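You operate a simulated robot arm through the tools that you are given. There is no shell and no other tool.

You run a simulated robot arm. Do the job below in one go: nothing can be reset, and whatever is moved stays where it is left.

## Task
Test the green roller at speed 2: guard shut, brake free, mains on, start, stop, mains off.
Fine: let it run three seconds or more; one push of each button; leave the slider at 2, the belt dial and the clamp alone.

Only the result counts: the job must be done as asked and must still hold three seconds after the hand-in. Knocking over, shifting, dropping, spilling or breaking anything else fails it.

## Robot
A 7-joint arm with a fingered hand, fixed in place. Base frame: the origin is at the foot of the arm, x ahead of it, y to its left, z up. Lengths are in m, angles in degrees, forces in N, time in s.
Its first joint turns from -115.0 to 115.0 degrees. Payload 5 kg.
Tool frame: the origin (TCP) lies between the finger pads and is the grasp point; the fingertips stand 0.032 m ahead of it; z points along the fingers, y is the line along which they close. The gripper opens to 0.16 m. The gripper's body begins 0.089 m behind the TCP. The gripper is a hand of 4 fingers: y runs from the thumb to the fingers, the wrist lies at [0, 0, -0.267] in the tool frame, and closing takes about 1.5 s.
Orientation is that of the tool frame in the base frame, as a unit quaternion [x, y, z, w]. With the fingers straight down and closing along the base's y, the tool's x points along the base's -x, its y along +y and its z along -z.

## Interface
- The arm moves only by the tool arm_command. Its argument "commands" is a list of rows, each a list of 7 numbers: the opening, from 0 (shut) to 1 (fully open), then the shift along the tool's x, y, z in units of 25 mm (1.0 is 25 mm), then the turn, a rotation vector about the tool's x, y, z in units of 5 degrees (1.0 is 5 degrees). In form: [[claw, x, y, z, rx, ry, rz], ...]. A call has 1 to 20 rows; each row shifts and turns the commanded pose from where the row before left it, along the tool's axes as they then stand. A call with a number of a shift or a turn outside -1 to 1 is refused whole. Rows are played at 5 a second. More than 0.05 m and 8.6 degrees between two rows, or a gripper value outside its range, and nothing of the call is played. A pose out of reach is approached as far as the arm can. The call stops where the force on the tool passes 40 N (or 10 N more than at its start, if that is more) or the arm is blocked; 0.2 s more then pass. Each finger travels about 0.045 m/s and halts on what it meets, pressing with about 23 N; the grip force reading is that of the motor and also rises with nothing between the fingers. The clock runs only during rows and for 0.2 s after the last one: add rows that do not move to give the fingers time. It gives the time, the measured TCP pose, the force on the tool (base axes), the opening and the grip force at its end, in the units of the frame above (readings bear some noise), with the torque about the TCP (base axes, N m) and any sound that the robot's microphone picked up.
- Cameras (640 x 400 px; columns grow to the right, rows downward): "scene" is fixed at [0.0425, 0.5157, 1.4645]; the picture's right is [0.10, -0.99, 0.00], its down [-0.79, -0.08, -0.61] and it looks along [0.61, 0.06, -0.79] (base axes); focal length 214 px, centre (320, 200). "wrist" rides on the gripper at [0.08, -0.004, -0.114] in the tool frame; the picture's right is [0.05, 1.00, 0.00], its down [-0.82, 0.04, -0.58] and it looks along [-0.58, 0.03, 0.82] (tool axes); focal length 265 px, centre (320, 200). There is no depth. A picture from a camera that has moved, and an enlarged one, comes with that camera's place and axes in the base frame and with its lens. The place of the scene camera against the robot may be out by one fixed shift of up to 0.025 m in any direction.
- camera(camera): a new picture of that camera. The clock stands still meanwhile.
- move_column(by): slides the trunk up (or, below 0, down) by that many m; the arm rides with it, the base frame stays. It gives what a move gives, with no picture.
- grasp_type(shape): the hand has 4 fingers and takes this shape, open, in about a second: jaw (thumb against the fingers, like two jaws); tri (thumb and two fingers); tip (a fingertip pinch); poke (one finger out to press); point (the index stretched); flat (the hand flat); cup (the hand cupped); fist (a fist). The gripper value then closes the fingers along that shape, each until it touches; the sizes above hold for jaw. It gives what a move gives, with no picture.
- enlarge(camera, box): a new picture of the part [left, top, right, bottom] of that camera's present view, enlarged. The clock stands still meanwhile.
- sign_off(): hands the job in; it is judged then, once.

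Places have to be worked out from the pictures, the camera data and where the tool is seen. Open the gripper and draw the arm clear of the work before you hand the job in, unless the task says otherwise.

The tools are called after ">>>" by a JSON object that holds its "api" and its "payload". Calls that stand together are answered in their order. arm_command: Moves the arm, as the interface text tells. Its arguments: {"type":"object","properties":{"commands":{"type":"array","items":{"type":"array","items":{"type":"number"}}}},"required":["commands"]} The other tools are called the same way: move_column (by) slides the trunk up or down; grasp_type (shape) gives the hand a shape; camera (camera) takes a picture; enlarge (camera, box) takes an enlarged picture of a part of a camera's view; sign_off () hands the job in.

At the start:

```text
time_s: 0.0
position: [0.5936, 0.4361, 1.3525]
tcp_rot: [-0.002, 1.0, 0.001, 0.0]
contact_force: [-0.1, -0.2, -0.1]
wrist_torque: [0.04, 0.03, -0.01]
gripper_width: 0.1599
gripper_force: 0.0
shape: jaw
trunk travel left (down, up): [-0.775, 0.215]
```

scene: 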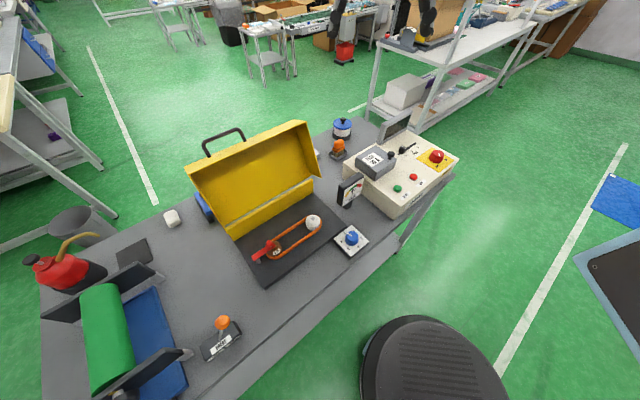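
wrist: 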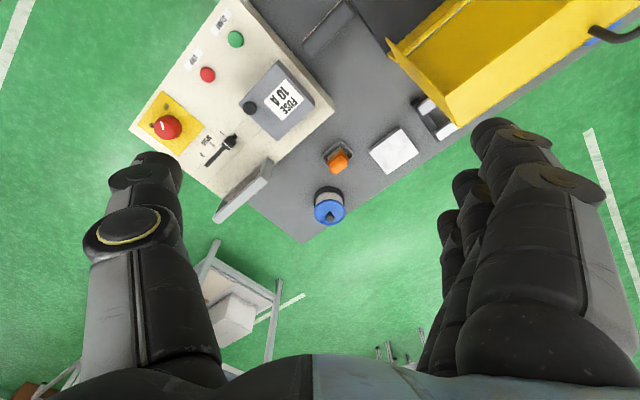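

I start by looking closely at the scene and the parts of the bench from both cameras.

>>> {"api": "enlarge", "payload": {"camera": "scene", "box": [320, 110, 480, 230]}}

>>> {"api": "enlarge", "payload": {"camera": "scene", "box": [180, 110, 400, 290]}}

>>> {"api": "enlarge", "payload": {"camera": "scene", "box": [20, 200, 260, 400]}}

>>> {"api": "enlarge", "payload": {"camera": "wrist", "box": [120, 0, 400, 240]}}

```text
3.33 times, centred on (400, 170) of scene
camera zoom: at [0.0425, 0.5157, 1.4645], right [0.1, -0.99, 0.0], down [-0.79, -0.08, -0.61], along [0.61, 0.06, -0.79], focal length 715 px, centre (53, 300)
```

zoom: 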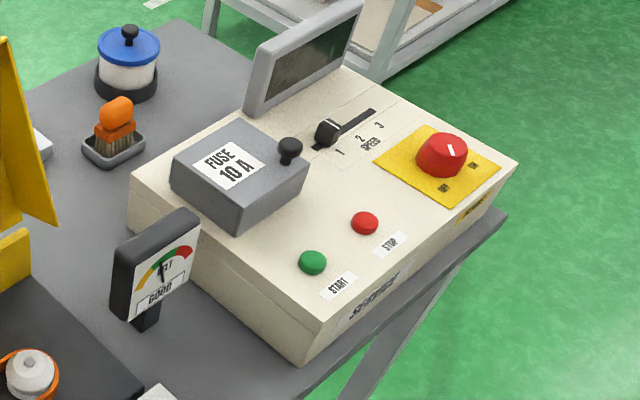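

```text
2.22 times, centred on (290, 200) of scene
camera zoom: at [0.0425, 0.5157, 1.4645], right [0.1, -0.99, 0.0], down [-0.79, -0.08, -0.61], along [0.61, 0.06, -0.79], focal length 477 px, centre (387, 200)
```

zoom: 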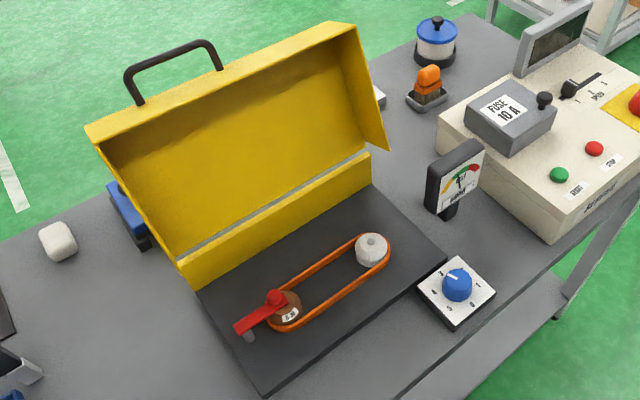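

```text
2.00 times, centred on (140, 300) of scene
camera zoom: at [0.0425, 0.5157, 1.4645], right [0.1, -0.99, 0.0], down [-0.79, -0.08, -0.61], along [0.61, 0.06, -0.79], focal length 429 px, centre (680, 0)
```

zoom: 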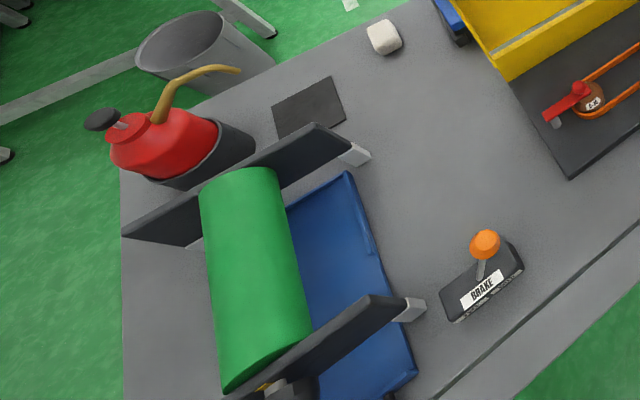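

```text
1.67 times, centred on (260, 120) of wrist
camera zoom: at [0.5124, 0.4325, 1.4672], right [-0.05, 1.0, 0.0], down [0.82, 0.04, 0.58], along [0.58, 0.03, -0.82], focal length 442 px, centre (420, 333)
```

zoom: 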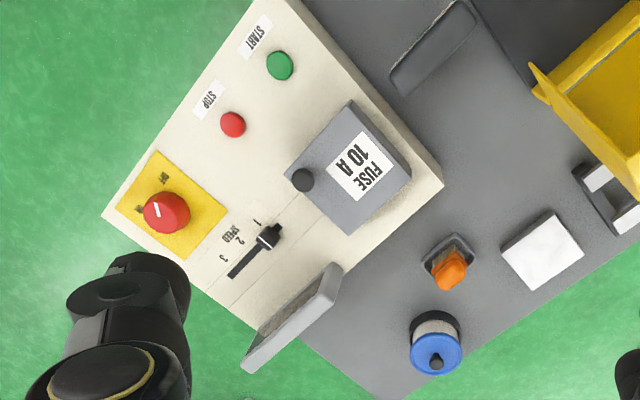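

The control box, guard, brake lever and roller are visible; I enlarge the key controls to read labels and states.

>>> {"api": "enlarge", "payload": {"camera": "wrist", "box": [130, 80, 270, 190]}}

>>> {"api": "enlarge", "payload": {"camera": "scene", "box": [370, 130, 470, 200]}}

>>> {"api": "enlarge", "payload": {"camera": "scene", "box": [190, 305, 260, 365]}}

>>> {"api": "enlarge", "payload": {"camera": "scene", "box": [235, 200, 345, 270]}}

```text
3.64 times, centred on (200, 135) of wrist
camera zoom: at [0.5124, 0.4325, 1.4672], right [-0.05, 1.0, 0.0], down [0.82, 0.04, 0.58], along [0.58, 0.03, -0.82], focal length 965 px, centre (756, 436)
```

zoom: 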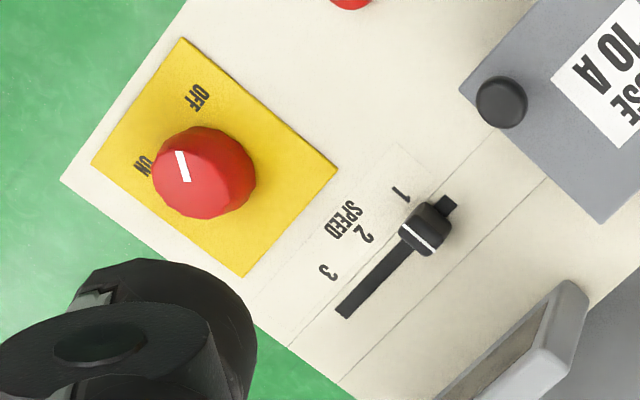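

```text
5.71 times, centred on (420, 165) of scene
camera zoom: at [0.0425, 0.5157, 1.4645], right [0.1, -0.99, 0.0], down [-0.79, -0.08, -0.61], along [0.61, 0.06, -0.79], focal length 1226 px, centre (-251, 400)
```

zoom: 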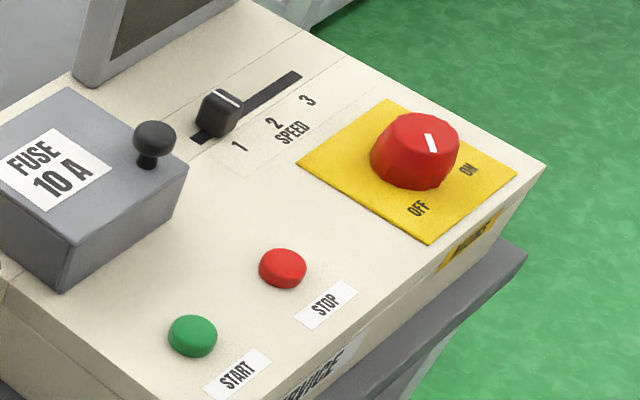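

```text
6.67 times, centred on (225, 335) of scene
camera zoom: at [0.0425, 0.5157, 1.4645], right [0.1, -0.99, 0.0], down [-0.79, -0.08, -0.61], along [0.61, 0.06, -0.79], focal length 1430 px, centre (953, -700)
```

zoom: 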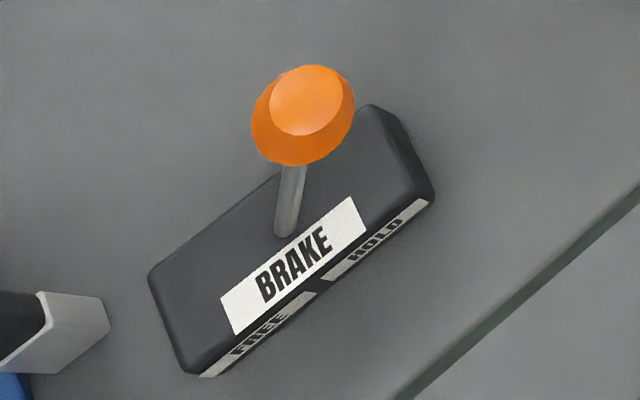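

```text
5.71 times, centred on (290, 235) of scene
camera zoom: at [0.0425, 0.5157, 1.4645], right [0.1, -0.99, 0.0], down [-0.79, -0.08, -0.61], along [0.61, 0.06, -0.79], focal length 1226 px, centre (491, 0)
```

zoom: 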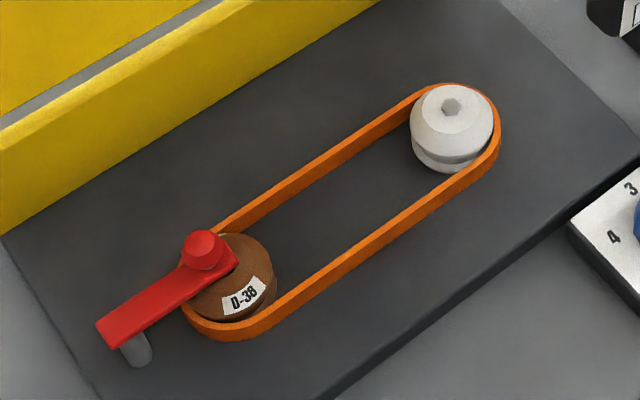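

The slider looks to be at 1, the mains pointer at OFF, and the brake lever leans to HOLD. I move the hand (kept high) towards the guard and line its view up with the bench.

>>> {"api": "arm_command", "payload": {"commands": [[1, 1, 1, 0, 0, 0, 0], [1, 1, 1, 0, 0, 0, 0], [1, 1, 1, 0, 0, 0, 0], [1, 1, 1, 0, 0, 0, 0], [1, 1, 1, 0, 0, 0, 0], [1, 1, 1, 0, 0, 0, 0], [1, 1, 0, 0, 0, 0, 0], [1, 1, 0, 0, 0, 0, 0], [1, 0, 0, 0, 0, 0, -1], [1, 0, 0, 0, 0, 0, -1], [1, 0, 0, 0, 0, 0, -1], [1, 0, 0, 0, 0, 0, -1], [1, 0, 0, 0, 0, 0, -1], [1, 0, 0, 0, 0, 0, -1], [1, 0, 0, 0, 0, 0, -1]]}}

>>> {"api": "camera", "payload": {"camera": "wrist"}}

>>> {"api": "camera", "payload": {"camera": "scene"}}

```text
time_s: 3.2
position: [0.3942, 0.5863, 1.3521]
tcp_rot: [-0.302, 0.953, 0.0, 0.001]
contact_force: [0.6, -0.2, 0.8]
wrist_torque: [0.02, 0.03, 0.0]
gripper_width: 0.1599
gripper_force: 0.0
shape: jaw
trunk travel left (down, up): [-0.775, 0.215]
```

```text
taken
camera wrist: at [0.3298, 0.5366, 1.4673], right [-0.62, 0.79, 0.0], down [0.64, 0.5, 0.58], along [0.45, 0.36, -0.82], focal length 265 px, centre (320, 200)
```

wrist: 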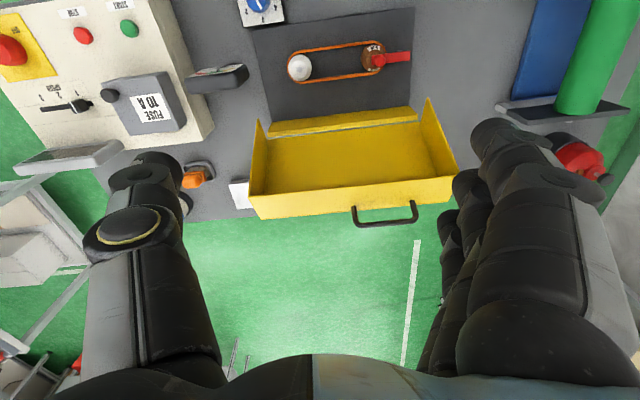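

```text
taken
```

scene: 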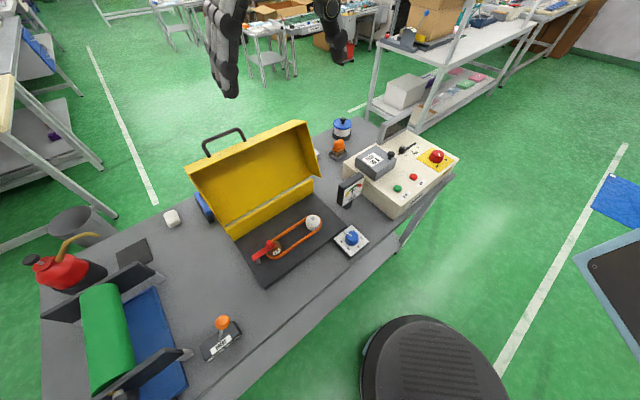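

The start button works out near (0.560, 0.282, 0.898). I enlarge the guard, brake and roller parts of the new views.

>>> {"api": "enlarge", "payload": {"camera": "wrist", "box": [170, 0, 490, 240]}}

>>> {"api": "enlarge", "payload": {"camera": "wrist", "box": [0, 0, 280, 220]}}

>>> {"api": "enlarge", "payload": {"camera": "scene", "box": [180, 110, 340, 250]}}

```text
1.67 times, centred on (330, 120) of wrist
camera zoom: at [0.3298, 0.5366, 1.4673], right [-0.62, 0.79, 0.0], down [0.64, 0.5, 0.58], along [0.45, 0.36, -0.82], focal length 442 px, centre (303, 333)
```

zoom: 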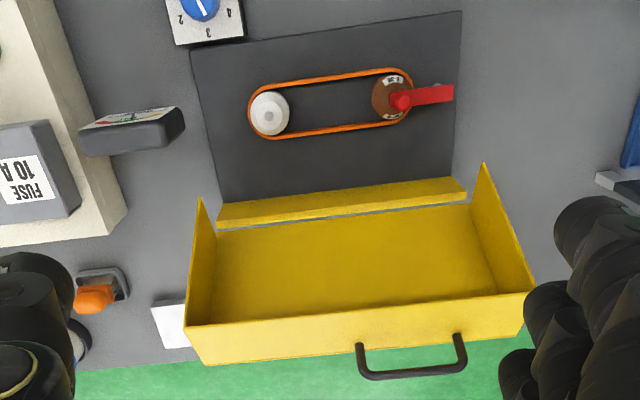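

```text
1.82 times, centred on (140, 110) of wrist
camera zoom: at [0.3298, 0.5366, 1.4673], right [-0.62, 0.79, 0.0], down [0.64, 0.5, 0.58], along [0.45, 0.36, -0.82], focal length 483 px, centre (647, 364)
```

zoom: 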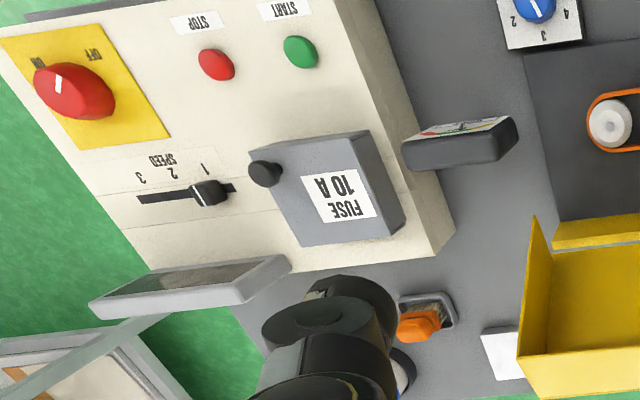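

```text
2.86 times, centred on (260, 180) of scene
camera zoom: at [0.0425, 0.5157, 1.4645], right [0.1, -0.99, 0.0], down [-0.79, -0.08, -0.61], along [0.61, 0.06, -0.79], focal length 613 px, centre (491, 257)
```

zoom: 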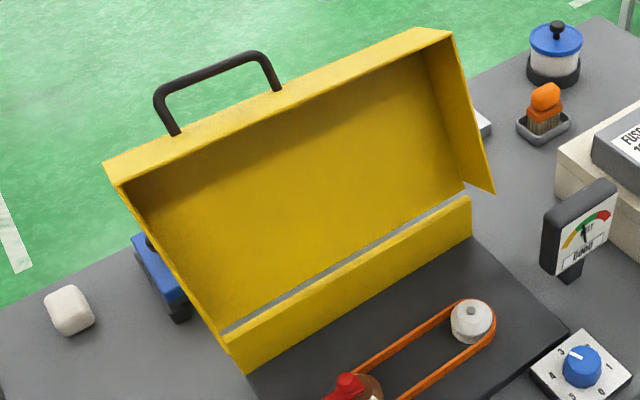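

Hinge line runs from about (0.346, 0.833) to (0.583, 0.592) at z≈0.88, so the bench lies at 45°; the open lid top is at z≈1.11 with the handle up to 1.135. I turn the hand so that the closing line stands across the hinge, closing the fingers into a narrow probe.

>>> {"api": "arm_command", "payload": {"commands": [[0, 0, 0, 0, 0, 0, 1], [0, 0, 0, 0, 0, 0, 1], [0, 0, 0, 0, 0, 0, 1], [0, 0, 0, 0, 0, 0, 1], [0, 0, 0, 0, 0, 0, 1], [0, 0, 0, 0, 0, 0, 1], [0, 0, 0, 0, 0, 0, 1], [0, 0, 0, 0, 0, 0, 1], [0, 0, 0, 0, 0, 0, 1], [0, 0, 0, 0, 0, 0, 1], [0, 0, 0, 0, 0, 0, 1], [0, 0, 0, 0, 0, 0, 1], [0, 0, 0, 0, 0, 0, 1], [0, 0, 0, 0, 0, 0, 1], [0, 0, 0, 0, 0, 0, 1], [0, 0, 0, 0, 0, 0, 1]]}}

>>> {"api": "camera", "payload": {"camera": "wrist"}}

>>> {"api": "camera", "payload": {"camera": "scene"}}

```text
time_s: 6.6
position: [0.394, 0.5858, 1.3534]
tcp_rot: [0.383, 0.924, 0.0, 0.0]
contact_force: [0.5, 0.4, -0.1]
wrist_torque: [0.01, 0.03, -0.01]
gripper_width: 0.0
gripper_force: 22.9
shape: jaw
trunk travel left (down, up): [-0.775, 0.215]
```

```text
taken
camera wrist: at [0.3329, 0.6404, 1.4674], right [0.67, 0.74, 0.0], down [0.61, -0.55, 0.58], along [0.43, -0.39, -0.82], focal length 265 px, centre (320, 200)
```

wrist: 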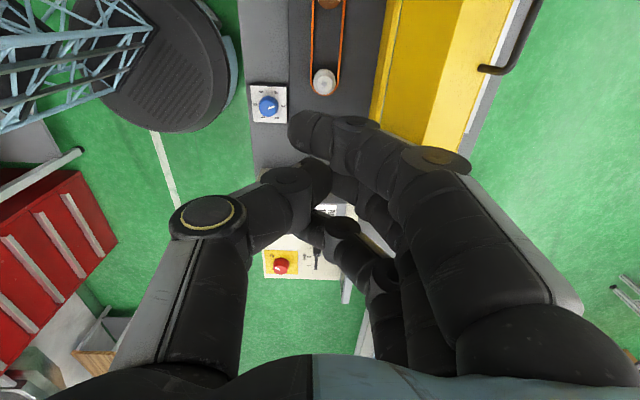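

```text
taken
```

scene: 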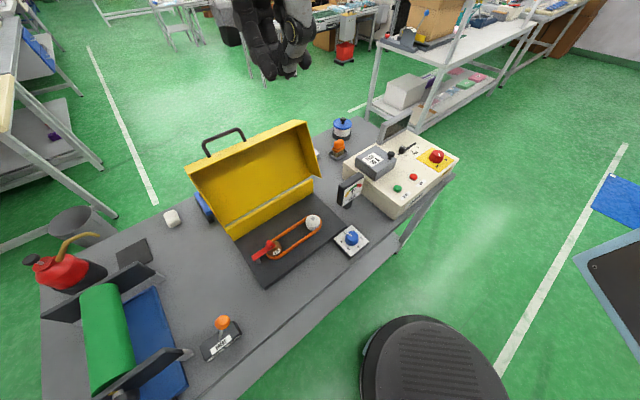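

The closed jaw is bulky at the knuckles, so for reaching behind the lid I try the flat hand and look at its shape.

>>> {"api": "grasp_type", "payload": {"shape": "flat"}}

>>> {"api": "camera", "payload": {"camera": "wrist"}}

>>> {"api": "enlarge", "payload": {"camera": "scene", "box": [200, 0, 340, 110]}}

```text
time_s: 7.5
position: [0.393, 0.5869, 1.3521]
tcp_rot: [0.382, 0.924, 0.0, -0.001]
contact_force: [-0.1, 0.4, 0.5]
wrist_torque: [0.03, -0.01, -0.01]
gripper_width: 0.1523
gripper_force: 0.1
shape: flat
trunk travel left (down, up): [-0.775, 0.215]
```

```text
taken
camera wrist: at [0.333, 0.6402, 1.4672], right [0.67, 0.74, 0.0], down [0.61, -0.55, 0.58], along [0.43, -0.39, -0.82], focal length 265 px, centre (320, 200)
```

wrist: 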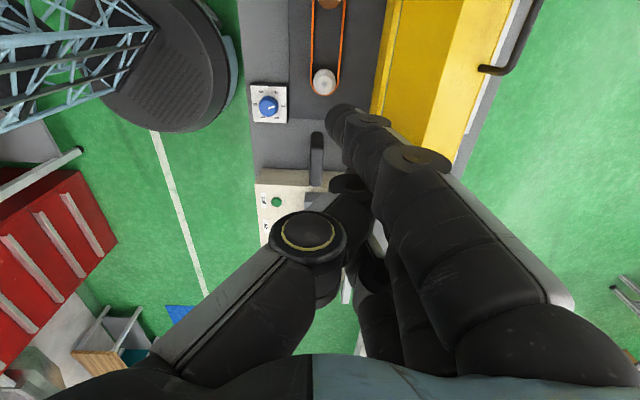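

```text
3.64 times, centred on (270, 55) of scene
camera zoom: at [0.0425, 0.5157, 1.4645], right [0.1, -0.99, 0.0], down [-0.79, -0.08, -0.61], along [0.61, 0.06, -0.79], focal length 780 px, centre (502, 727)
```

zoom: 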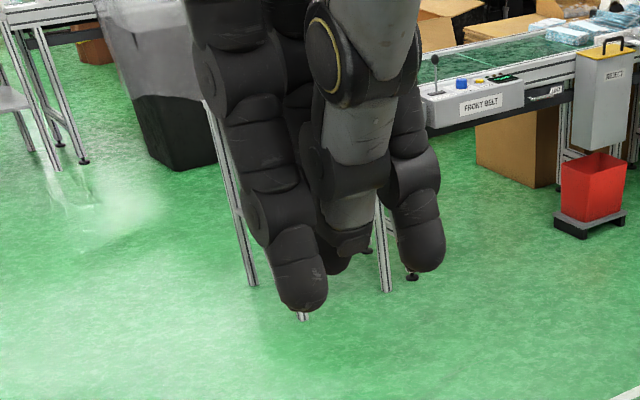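

The flat hand is not slimmer where it matters, so I go back to the jaw: with tool y across the hinge I can straddle the lid's top edge (fingers behind, thumb in front) beside the handle. I move above the point (0.553, 0.680) first, staying well above the lid.

>>> {"api": "grasp_type", "payload": {"shape": "jaw"}}

>>> {"api": "arm_command", "payload": {"commands": [[1, -0.27, 1, 0, 0, 0, 0], [1, -0.27, 1, 0, 0, 0, 0], [1, -0.27, 1, 0, 0, 0, 0], [1, -0.27, 1, 0, 0, 0, 0], [1, -0.27, 1, 0, 0, 0, 0], [1, -0.27, 1, 0, 0, 0, 0], [1, -0.27, 1, 0, 0, 0, 0], [1, 0, 0.16, 1, 0, 0, 0], [1, 0, 0, 1, 0, 0, 0], [1, 0, 0, 1, 0, 0, 0], [1, 0, 0, 0, 0, 0, 0]]}}

>>> {"api": "camera", "payload": {"camera": "wrist"}}

>>> {"api": "camera", "payload": {"camera": "scene"}}

```text
time_s: 8.4
position: [0.3934, 0.5875, 1.3533]
tcp_rot: [0.382, 0.924, 0.0, 0.0]
contact_force: [0.3, -0.3, 0.0]
wrist_torque: [0.02, 0.02, 0.03]
gripper_width: 0.1599
gripper_force: 0.1
shape: jaw
trunk travel left (down, up): [-0.775, 0.215]
```

```text
time_s: 10.8
position: [0.5524, 0.6809, 1.278]
tcp_rot: [0.382, 0.924, 0.0, 0.0]
contact_force: [0.0, 0.0, 0.2]
wrist_torque: [0.0, -0.02, 0.02]
gripper_width: 0.1601
gripper_force: 0.1
shape: jaw
trunk travel left (down, up): [-0.775, 0.215]
```

```text
taken
camera wrist: at [0.4916, 0.7344, 1.3925], right [0.67, 0.74, 0.0], down [0.61, -0.55, 0.58], along [0.43, -0.39, -0.82], focal length 265 px, centre (320, 200)
```

wrist: 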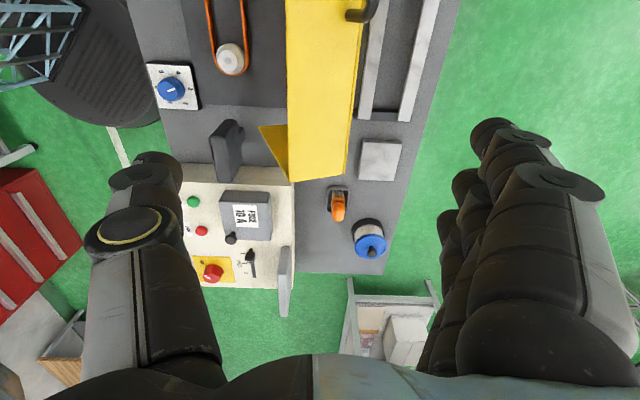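

```text
taken
```

scene: 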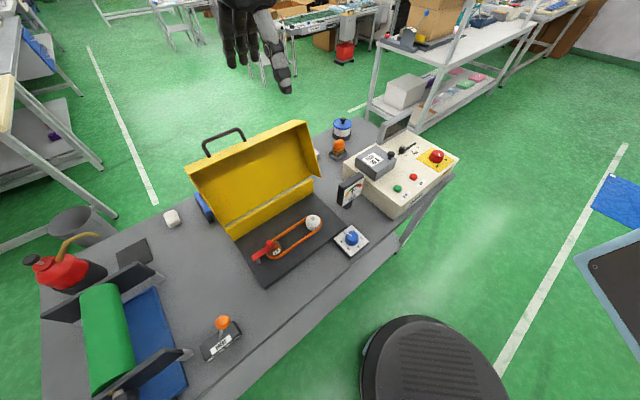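

The lid's top edge lies between thumb and fingers (lip at about 4 mm, back corner at 79 mm past the hinge; jaw spans -40 to +120 mm). I lower so the fingertips come down either side of it.

>>> {"api": "arm_command", "payload": {"commands": [[1, 0, 0, 1, 0, 0, 0], [1, 0, 0, 1, 0, 0, 0], [1, 0, 0, 1, 0, 0, 0], [1, 0, 0, 1, 0, 0, 0], [1, 0, 0, 1, 0, 0, 0], [1, 0, 0, 1, 0, 0, 0], [1, 0, 0, 1, 0, 0, 0], [1, 0, 0, 0.8, 0, 0, 0], [1, 0, 0, 0, 0, 0, 0]]}}

>>> {"api": "camera", "payload": {"camera": "wrist"}}

>>> {"api": "enlarge", "payload": {"camera": "scene", "box": [170, 50, 390, 260]}}

```text
time_s: 12.8
position: [0.5524, 0.6795, 1.0829]
tcp_rot: [0.382, 0.924, -0.001, -0.001]
contact_force: [0.1, 0.6, 0.1]
wrist_torque: [-0.01, 0.02, 0.04]
gripper_width: 0.16
gripper_force: 0.0
shape: jaw
trunk travel left (down, up): [-0.775, 0.215]
```

```text
taken
camera wrist: at [0.4919, 0.7337, 1.1976], right [0.67, 0.74, 0.0], down [0.61, -0.55, 0.58], along [0.43, -0.39, -0.82], focal length 265 px, centre (320, 200)
```

wrist: 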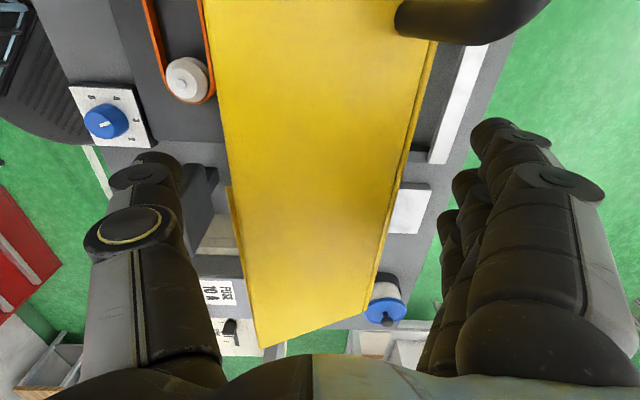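

```text
1.90 times, centred on (280, 155) of scene
camera zoom: at [0.0425, 0.5157, 1.4645], right [0.1, -0.99, 0.0], down [-0.79, -0.08, -0.61], along [0.61, 0.06, -0.79], focal length 408 px, centre (396, 286)
```

zoom: 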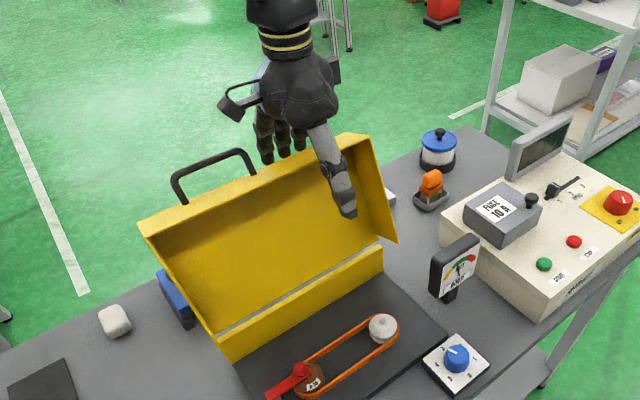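

The jaw straddles the lid; the handle is close to the camera bracket, so I shift 40 mm towards the control-box side, narrow the jaw a little and begin pulling towards the robot slowly.

>>> {"api": "arm_command", "payload": {"commands": [[1, -0.8, 0, 0, 0, 0, 0], [1, -0.8, 0, 0, 0, 0, 0], [0.81, 0, 0, 0, 0, 0, 0], [0.81, 0, -0.4, 0, 0, 0, 0], [0.81, 0, -0.4, 0, 0, 0, 0], [0.81, 0, -0.4, 0, 0, 0, 0], [0.81, 0, -0.4, 0, 0, 0, 0], [0.81, 0, -0.4, 0, 0, 0, 0], [0.81, 0, 0, 0, 0, 0, 0]]}}

>>> {"api": "camera", "payload": {"camera": "wrist"}}

>>> {"api": "enlarge", "payload": {"camera": "scene", "box": [170, 50, 390, 260]}}

```text
time_s: 14.8
position: [0.5462, 0.6148, 1.0824]
tcp_rot: [0.383, 0.924, 0.0, 0.001]
contact_force: [0.7, 0.6, -0.2]
wrist_torque: [0.0, 0.0, -0.05]
gripper_width: 0.1299
gripper_force: 0.1
shape: jaw
trunk travel left (down, up): [-0.775, 0.215]
```

```text
taken
camera wrist: at [0.4853, 0.6694, 1.197], right [0.67, 0.74, 0.0], down [0.61, -0.55, 0.58], along [0.43, -0.39, -0.82], focal length 265 px, centre (320, 200)
```

wrist: 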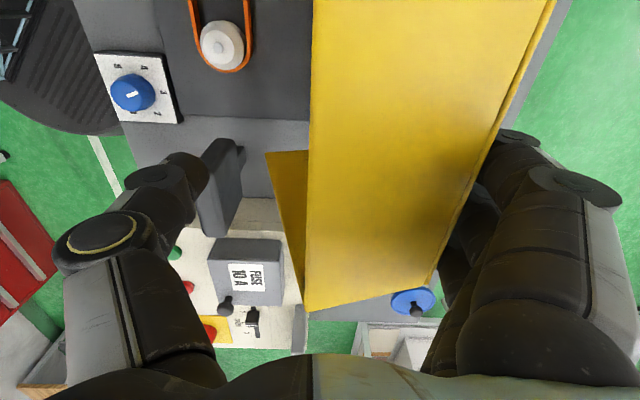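

```text
1.90 times, centred on (280, 155) of scene
camera zoom: at [0.0425, 0.5157, 1.4645], right [0.1, -0.99, 0.0], down [-0.79, -0.08, -0.61], along [0.61, 0.06, -0.79], focal length 408 px, centre (396, 286)
```

zoom: 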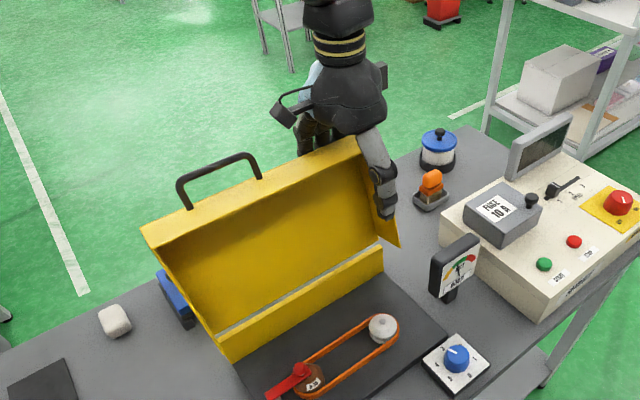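

The lid has started to follow with almost no force. I keep pulling in small steps to bring it past upright.

>>> {"api": "arm_command", "payload": {"commands": [[0.81, 0, -0.4, 0, 0, 0, 0], [0.81, 0, -0.4, 0, 0, 0, 0], [0.81, 0, -0.4, 0, 0, 0, 0], [0.81, 0, -0.4, 0, 0, 0, 0], [0.81, 0, 0, 0, 0, 0, 0]]}}

>>> {"api": "camera", "payload": {"camera": "wrist"}}

>>> {"api": "enlarge", "payload": {"camera": "scene", "box": [170, 50, 390, 260]}}

```text
time_s: 16.0
position: [0.5176, 0.5875, 1.0829]
tcp_rot: [0.382, 0.924, 0.0, 0.001]
contact_force: [0.1, 0.6, 0.9]
wrist_torque: [0.0, 0.02, -0.03]
gripper_width: 0.1297
gripper_force: 0.0
shape: jaw
trunk travel left (down, up): [-0.775, 0.215]
```

```text
taken
camera wrist: at [0.4571, 0.641, 1.1969], right [0.67, 0.74, 0.0], down [0.61, -0.55, 0.58], along [0.43, -0.39, -0.82], focal length 265 px, centre (320, 200)
```

wrist: 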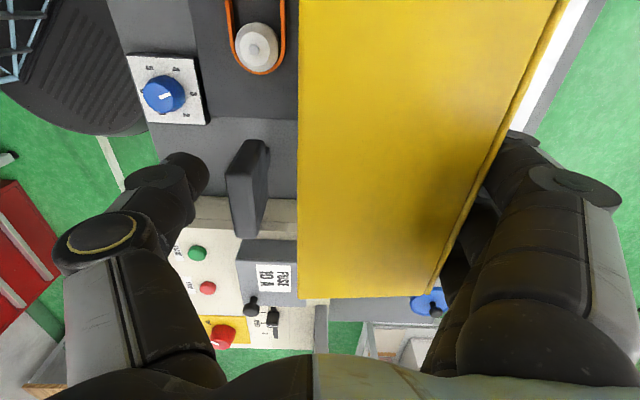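

```text
1.90 times, centred on (280, 155) of scene
camera zoom: at [0.0425, 0.5157, 1.4645], right [0.1, -0.99, 0.0], down [-0.79, -0.08, -0.61], along [0.61, 0.06, -0.79], focal length 408 px, centre (396, 286)
```

zoom: 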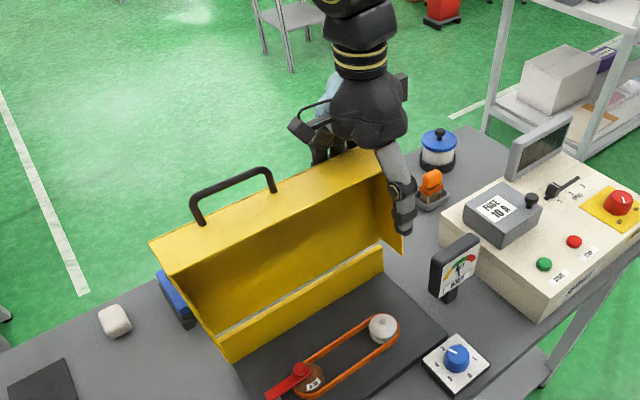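

The lid is now about upright and still against the fingers. I continue pulling.

>>> {"api": "arm_command", "payload": {"commands": [[0.81, 0, -0.4, 0, 0, 0, 0], [0.81, 0, -0.4, 0, 0, 0, 0], [0.81, 0, -0.4, 0, 0, 0, 0], [0.81, 0, -0.4, 0, 0, 0, 0], [0.81, 0, 0, 0, 0, 0, 0]]}}

>>> {"api": "camera", "payload": {"camera": "wrist"}}

>>> {"api": "enlarge", "payload": {"camera": "scene", "box": [170, 50, 390, 260]}}

```text
time_s: 17.2
position: [0.4892, 0.5595, 1.0819]
tcp_rot: [0.383, 0.924, 0.0, 0.0]
contact_force: [-0.4, 0.8, 0.6]
wrist_torque: [-0.02, 0.0, 0.0]
gripper_width: 0.1299
gripper_force: 0.0
shape: jaw
trunk travel left (down, up): [-0.775, 0.215]
```

```text
taken
camera wrist: at [0.4288, 0.6138, 1.1965], right [0.67, 0.74, 0.0], down [0.61, -0.55, 0.58], along [0.43, -0.39, -0.82], focal length 265 px, centre (320, 200)
```

wrist: 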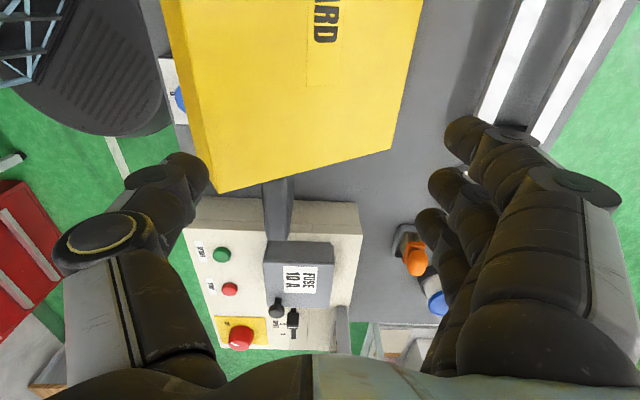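

```text
1.90 times, centred on (280, 155) of scene
camera zoom: at [0.0425, 0.5157, 1.4645], right [0.1, -0.99, 0.0], down [-0.79, -0.08, -0.61], along [0.61, 0.06, -0.79], focal length 408 px, centre (396, 286)
```

zoom: 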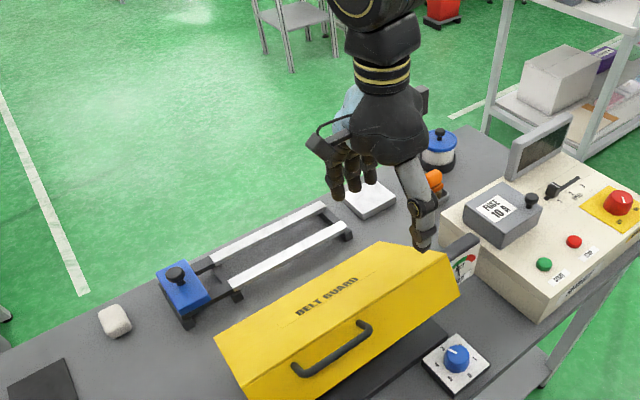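

The lid went over centre and is swinging shut by itself. I raise the hand clear while it settles and look again.

>>> {"api": "arm_command", "payload": {"commands": [[1, 0, 0, -0.5, 0, 0, 0], [1, 0, 0, -1, 0, 0, 0], [1, 0, 0, -1, 0, 0, 0], [1, 0, 0, -1, 0, 0, 0], [1, 0, 0, -1, 0, 0, 0], [1, 0, 0, 0, 0, 0, 0], [1, 0, 0, 0, 0, 0, 0]]}}

>>> {"api": "camera", "payload": {"camera": "wrist"}}

>>> {"api": "enlarge", "payload": {"camera": "scene", "box": [170, 50, 390, 290]}}

```text
time_s: 18.8
position: [0.4916, 0.559, 1.1962]
tcp_rot: [0.382, 0.924, 0.0, 0.0]
contact_force: [0.2, 0.2, 0.8]
wrist_torque: [0.01, -0.03, -0.01]
gripper_width: 0.1601
gripper_force: 0.0
shape: jaw
trunk travel left (down, up): [-0.775, 0.215]
```

```text
taken
camera wrist: at [0.4307, 0.6125, 1.3106], right [0.67, 0.74, 0.0], down [0.61, -0.55, 0.58], along [0.43, -0.39, -0.82], focal length 265 px, centre (320, 200)
```

wrist: 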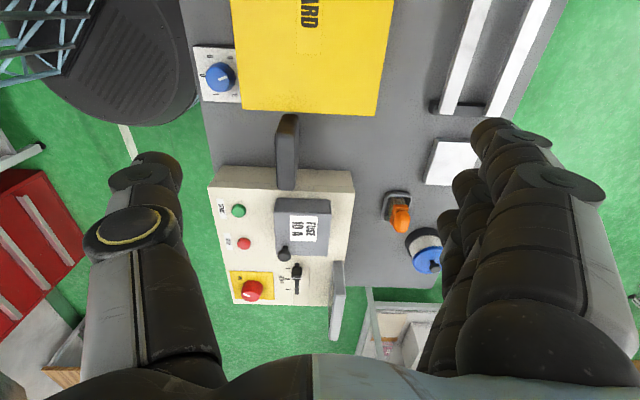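

```text
1.67 times, centred on (280, 170) of scene
camera zoom: at [0.0425, 0.5157, 1.4645], right [0.1, -0.99, 0.0], down [-0.79, -0.08, -0.61], along [0.61, 0.06, -0.79], focal length 358 px, centre (387, 250)
```

zoom: 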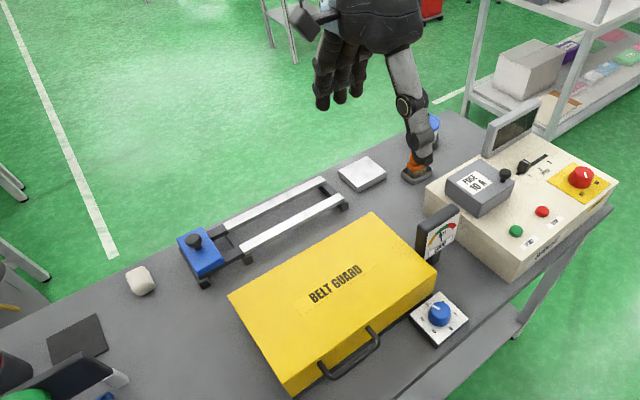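

The guard is down flat over the belt. Next I carry the hand over to look at the brake lever and the roller.

>>> {"api": "arm_command", "payload": {"commands": [[1, 1, -0.317, 0, 0, 0, 0], [1, 1, -0.317, 0, 0, 0, 0], [1, 1, -0.317, 0, 0, 0, 0], [1, 1, -0.317, 0, 0, 0, 0], [1, 1, -0.317, 0, 0, 0, 0], [1, 1, -0.317, 0, 0, 0, 0], [1, 1, -0.317, 0, 0, 0, 0], [1, 1, -0.317, 0, 0, 0, 0], [1, 1, -0.317, 0, 0, 0, 0], [1, 1, -0.317, 0, 0, 0, 0], [1, 1, -0.317, 0, 0, 0, 0], [1, 1, -0.317, 0, 0, 0, 0], [1, 1, -0.317, 0, 0, 0, 0], [1, 1, -0.317, 0, 0, 0, 0], [1, 1, -0.317, 0, 0, 0, 0], [1, 1, -0.317, 0, 0, 0, 0], [1, 1, -0.317, 0, 0, 0, 0], [1, 1, -0.317, 0, 0, 0, 0], [1, 0, 0, 0, 0, 0, 0]]}}

>>> {"api": "camera", "payload": {"camera": "wrist"}}

>>> {"api": "camera", "payload": {"camera": "scene"}}

```text
time_s: 22.8
position: [0.0694, 0.7751, 1.1955]
tcp_rot: [0.383, 0.924, 0.001, -0.001]
contact_force: [-0.4, -0.1, 0.5]
wrist_torque: [-0.01, 0.05, 0.01]
gripper_width: 0.16
gripper_force: 0.1
shape: jaw
trunk travel left (down, up): [-0.775, 0.215]
```

```text
taken
camera wrist: at [0.01, 0.8306, 1.3098], right [0.67, 0.74, 0.0], down [0.61, -0.55, 0.58], along [0.43, -0.39, -0.82], focal length 265 px, centre (320, 200)
```

wrist: 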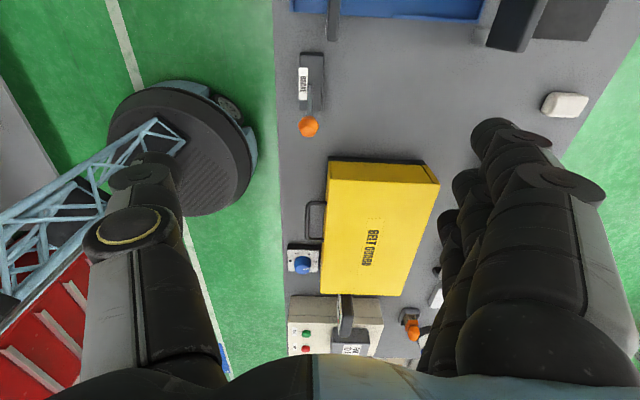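

```text
taken
```

scene: 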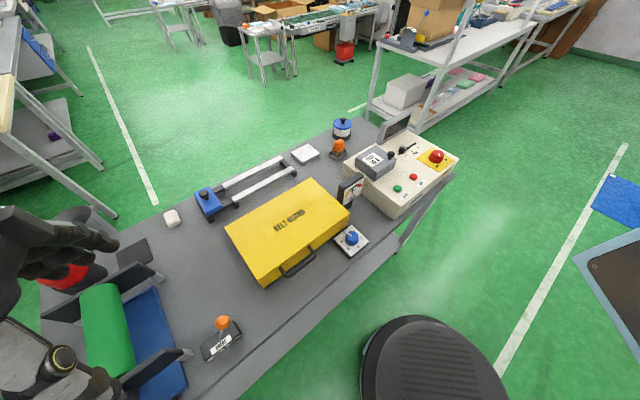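

I see the brake block with its orange knob leaning towards the belt guard (HOLD side), knob at about (0.097, 0.731, 0.943). I enlarge for detail of the brake and of the shut guard.

>>> {"api": "enlarge", "payload": {"camera": "wrist", "box": [270, 30, 370, 150]}}

>>> {"api": "enlarge", "payload": {"camera": "wrist", "box": [270, 140, 460, 310]}}

>>> {"api": "enlarge", "payload": {"camera": "scene", "box": [170, 110, 400, 290]}}

```text
3.33 times, centred on (320, 90) of wrist
camera zoom: at [0.01, 0.8306, 1.3098], right [0.67, 0.74, 0.0], down [0.61, -0.55, 0.58], along [0.43, -0.39, -0.82], focal length 885 px, centre (320, 567)
```

zoom: 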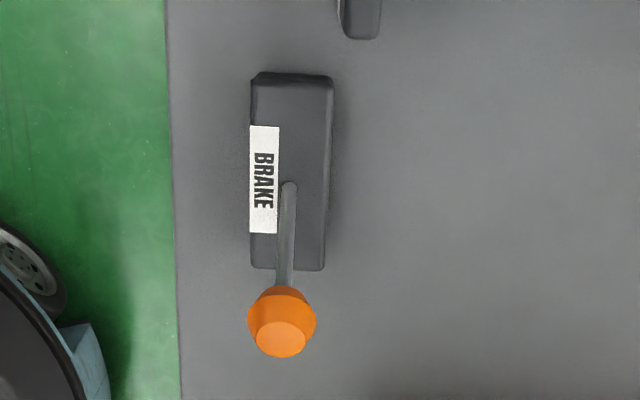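

```text
2.35 times, centred on (365, 225) of wrist
camera zoom: at [0.01, 0.8306, 1.3098], right [0.67, 0.74, 0.0], down [0.61, -0.55, 0.58], along [0.43, -0.39, -0.82], focal length 624 px, centre (214, 141)
```

zoom: 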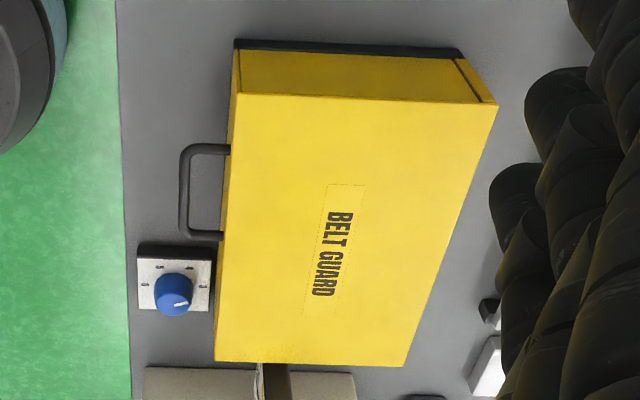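

```text
2.22 times, centred on (285, 200) of scene
camera zoom: at [0.0425, 0.5157, 1.4645], right [0.1, -0.99, 0.0], down [-0.79, -0.08, -0.61], along [0.61, 0.06, -0.79], focal length 477 px, centre (398, 200)
```

zoom: 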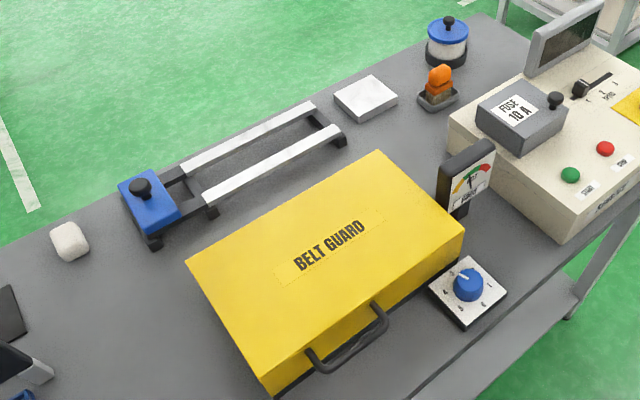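

The guard's lid edges work out level (shut), and the brake pivot is at about (0.070, 0.755, 0.858) with the knob leaning 36 mm to the guard side. I close the fingers, go to the guard side of the knob and lower there.

>>> {"api": "arm_command", "payload": {"commands": [[0, -0.927, -0.08, 0, 0, 0, 0], [0, -0.927, -0.08, 0, 0, 0, 0], [0, -0.927, -0.08, 0, 0, 0, 0], [0, -0.927, -0.08, 0, 0, 0, 0], [0, -0.927, -0.08, 0, 0, 0, 0], [0, -0.927, -0.08, 0, 0, 0, 0], [0, 0, 0, 1, 0, 0, 0], [0, 0, 0, 1, 0, 0, 0], [0, 0, 0, 1, 0, 0, 0], [0, 0, 0, 1, 0, 0, 0], [0, 0, 0, 1, 0, 0, 0], [0, 0, 0, 1, 0, 0, 0], [0, 0, 0, 1, 0, 0, 0], [0, 0, 0, 0.5, 0, 0, 0], [0, 0, 0, 0, 0, 0, 0]]}}

>>> {"api": "camera", "payload": {"camera": "wrist"}}

>>> {"api": "enlarge", "payload": {"camera": "scene", "box": [120, 200, 340, 400]}}

```text
time_s: 26.0
position: [0.1598, 0.67, 1.0084]
tcp_rot: [0.383, 0.924, 0.0, 0.0]
contact_force: [1.1, 0.3, 0.2]
wrist_torque: [0.0, 0.0, 0.0]
gripper_width: 0.0001
gripper_force: 22.8
shape: jaw
trunk travel left (down, up): [-0.775, 0.215]
```

```text
taken
camera wrist: at [0.0995, 0.7239, 1.1231], right [0.67, 0.74, 0.0], down [0.61, -0.55, 0.58], along [0.43, -0.39, -0.82], focal length 265 px, centre (320, 200)
```

wrist: 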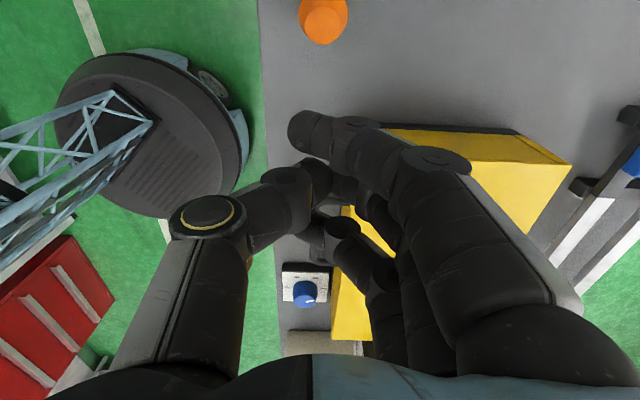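

```text
2.00 times, centred on (230, 300) of scene
camera zoom: at [0.0425, 0.5157, 1.4645], right [0.1, -0.99, 0.0], down [-0.79, -0.08, -0.61], along [0.61, 0.06, -0.79], focal length 429 px, centre (500, 0)
```

zoom: 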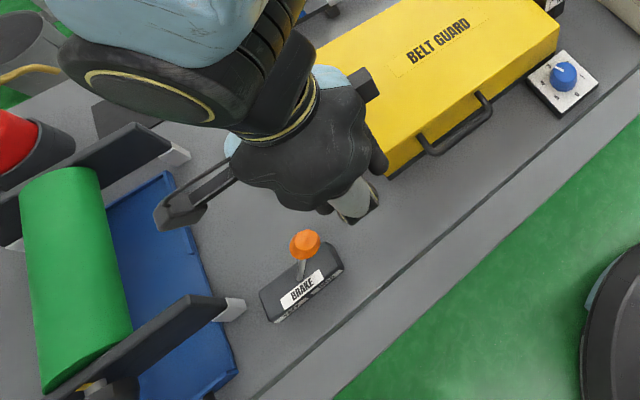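

The knob sits straight ahead of the fingertips along tool x (≈25 mm free gap). I lower so the tips reach below the knob's centre and push it towards the roller (FREE end) slowly.

>>> {"api": "arm_command", "payload": {"commands": [[0, 0, 0.4, 0.9, 0, 0, 0], [0, 0, 0, 0.9, 0, 0, 0], [0, 0, 0, 0.9, 0, 0, 0], [0, 0.5, 0, 0, 0, 0, 0], [0, 0.5, 0, 0, 0, 0, 0], [0, 0.5, 0, 0, 0, 0, 0], [0, 0.5, 0, 0, 0, 0, 0], [0, 0.5, 0, 0, 0, 0, 0], [0, 0, 0, 0, 0, 0, 0]]}}

>>> {"api": "camera", "payload": {"camera": "wrist"}}

>>> {"api": "enlarge", "payload": {"camera": "scene", "box": [120, 240, 320, 400]}}

```text
time_s: 28.0
position: [0.1236, 0.721, 0.941]
tcp_rot: [0.382, 0.924, 0.0, 0.0]
contact_force: [-0.5, 0.1, -0.8]
wrist_torque: [0.02, -0.03, -0.03]
gripper_width: 0.0
gripper_force: 22.9
shape: jaw
trunk travel left (down, up): [-0.775, 0.215]
```

```text
taken
camera wrist: at [0.0624, 0.7749, 1.0555], right [0.67, 0.74, 0.0], down [0.61, -0.55, 0.58], along [0.43, -0.39, -0.82], focal length 265 px, centre (320, 200)
```

wrist: 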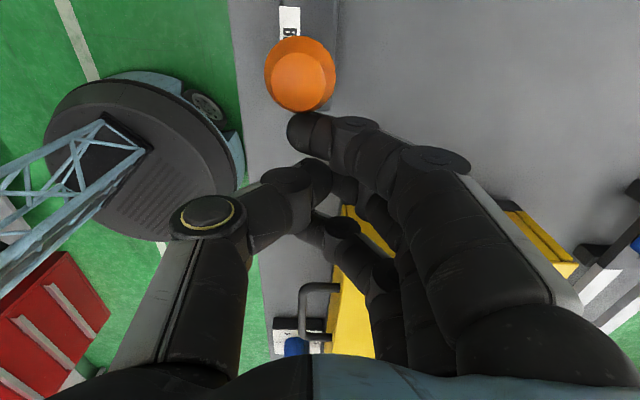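

```text
2.50 times, centred on (220, 320) of scene
camera zoom: at [0.0425, 0.5157, 1.4645], right [0.1, -0.99, 0.0], down [-0.79, -0.08, -0.61], along [0.61, 0.06, -0.79], focal length 536 px, centre (570, -100)
```

zoom: 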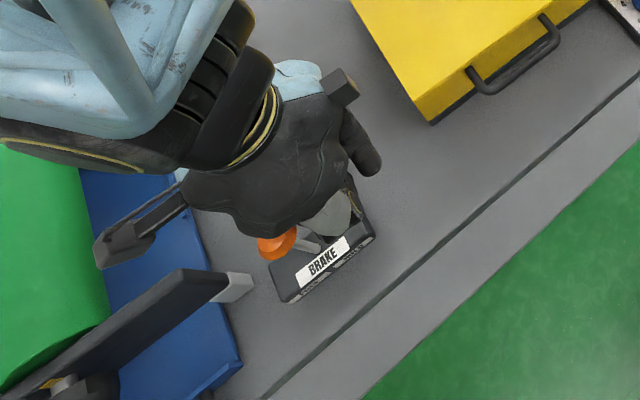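

The knob has swung to about upright with little force. I keep pushing towards FREE.

>>> {"api": "arm_command", "payload": {"commands": [[0, 0.4, 0, 0, 0, 0, 0], [0, 0.4, 0, 0, 0, 0, 0], [0, 0.4, 0, 0, 0, 0, 0], [0, 0, 0, 0, 0, 0, 0]]}}

>>> {"api": "camera", "payload": {"camera": "wrist"}}

>>> {"api": "enlarge", "payload": {"camera": "scene", "box": [120, 240, 320, 400]}}

```text
time_s: 29.0
position: [0.103, 0.7441, 0.9404]
tcp_rot: [0.382, 0.924, 0.0, 0.0]
contact_force: [0.3, 0.3, 0.5]
wrist_torque: [0.02, 0.03, 0.0]
gripper_width: 0.0
gripper_force: 22.6
shape: jaw
trunk travel left (down, up): [-0.775, 0.215]
```

```text
taken
camera wrist: at [0.042, 0.7971, 1.0555], right [0.67, 0.74, 0.0], down [0.61, -0.55, 0.58], along [0.43, -0.39, -0.82], focal length 265 px, centre (320, 200)
```

wrist: 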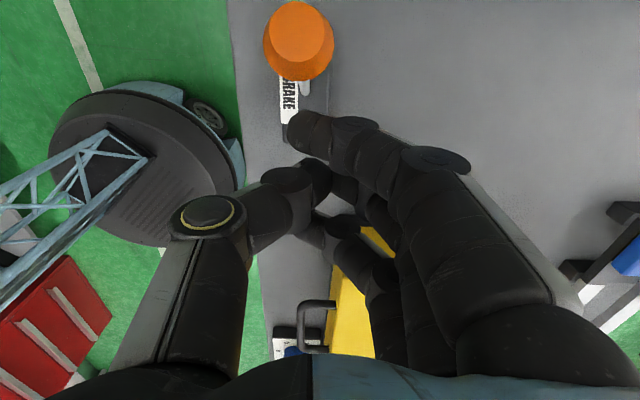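

```text
2.50 times, centred on (220, 320) of scene
camera zoom: at [0.0425, 0.5157, 1.4645], right [0.1, -0.99, 0.0], down [-0.79, -0.08, -0.61], along [0.61, 0.06, -0.79], focal length 536 px, centre (570, -100)
```

zoom: 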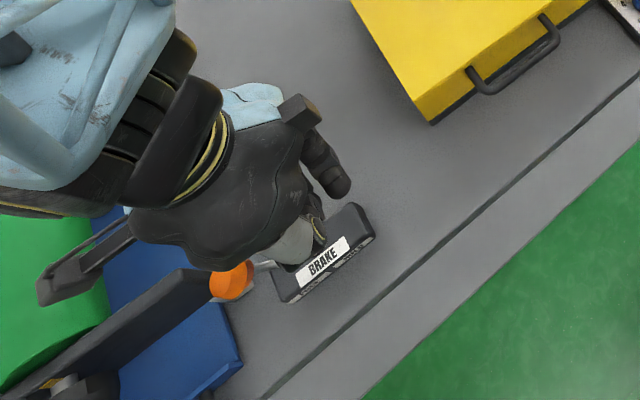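

The knob has snapped across to the FREE side (now ≈40 mm past the pivot) and left the fingers. I back off, rise and verify.

>>> {"api": "arm_command", "payload": {"commands": [[0, -0.6, 0, 0, 0, 0, 0], [0, -0.6, 0, -0.5, 0, 0, 0], [0, 0, 0, -1, 0, 0, 0], [0, 0, 0, -1, 0, 0, 0], [0, 0, 0, -1, 0, 0, 0], [0, 0, 0, -1, 0, 0, 0], [0, 0, 0, -1, 0, 0, 0], [0, 0, 0, -1, 0, 0, 0], [0, 0, 0, -1, 0, 0, 0], [0, 0, 0, -1, 0, 0, 0], [1, 0, 0, -1, 0, 0, 0], [1, 0, 0, -1, 0, 0, 0], [1, 0, 0, 0, 0, 0, 0]]}}

>>> {"api": "camera", "payload": {"camera": "wrist"}}

>>> {"api": "enlarge", "payload": {"camera": "scene", "box": [20, 220, 260, 400]}}

```text
time_s: 31.8
position: [0.124, 0.7214, 1.2018]
tcp_rot: [0.382, 0.924, 0.0, 0.0]
contact_force: [-0.7, -0.3, -0.7]
wrist_torque: [-0.03, 0.0, 0.04]
gripper_width: 0.1597
gripper_force: 0.0
shape: jaw
trunk travel left (down, up): [-0.775, 0.215]
```

```text
taken
camera wrist: at [0.0638, 0.7743, 1.3164], right [0.67, 0.74, 0.0], down [0.61, -0.55, 0.58], along [0.43, -0.39, -0.82], focal length 265 px, centre (320, 200)
```

wrist: 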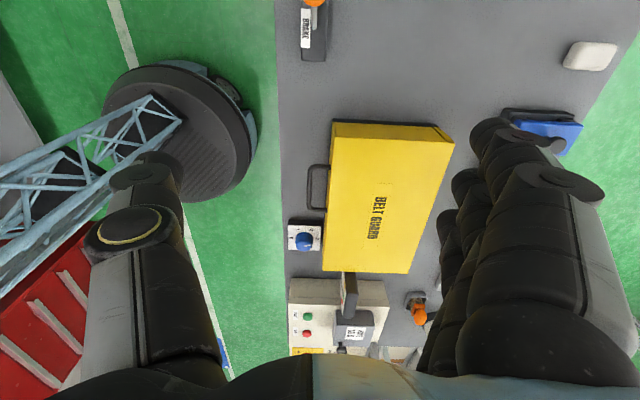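

```text
2.22 times, centred on (140, 310) of scene
camera zoom: at [0.0425, 0.5157, 1.4645], right [0.1, -0.99, 0.0], down [-0.79, -0.08, -0.61], along [0.61, 0.06, -0.79], focal length 477 px, centre (720, -44)
```

zoom: 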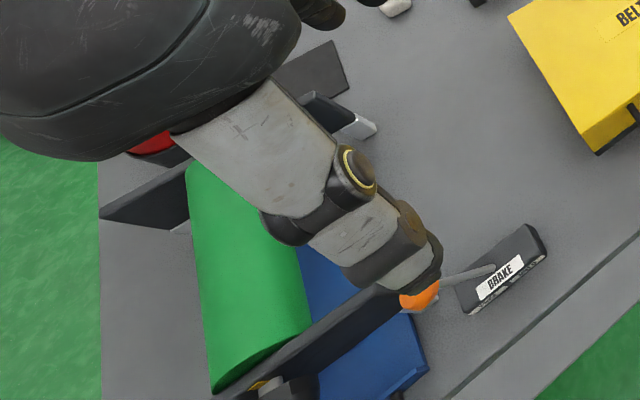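

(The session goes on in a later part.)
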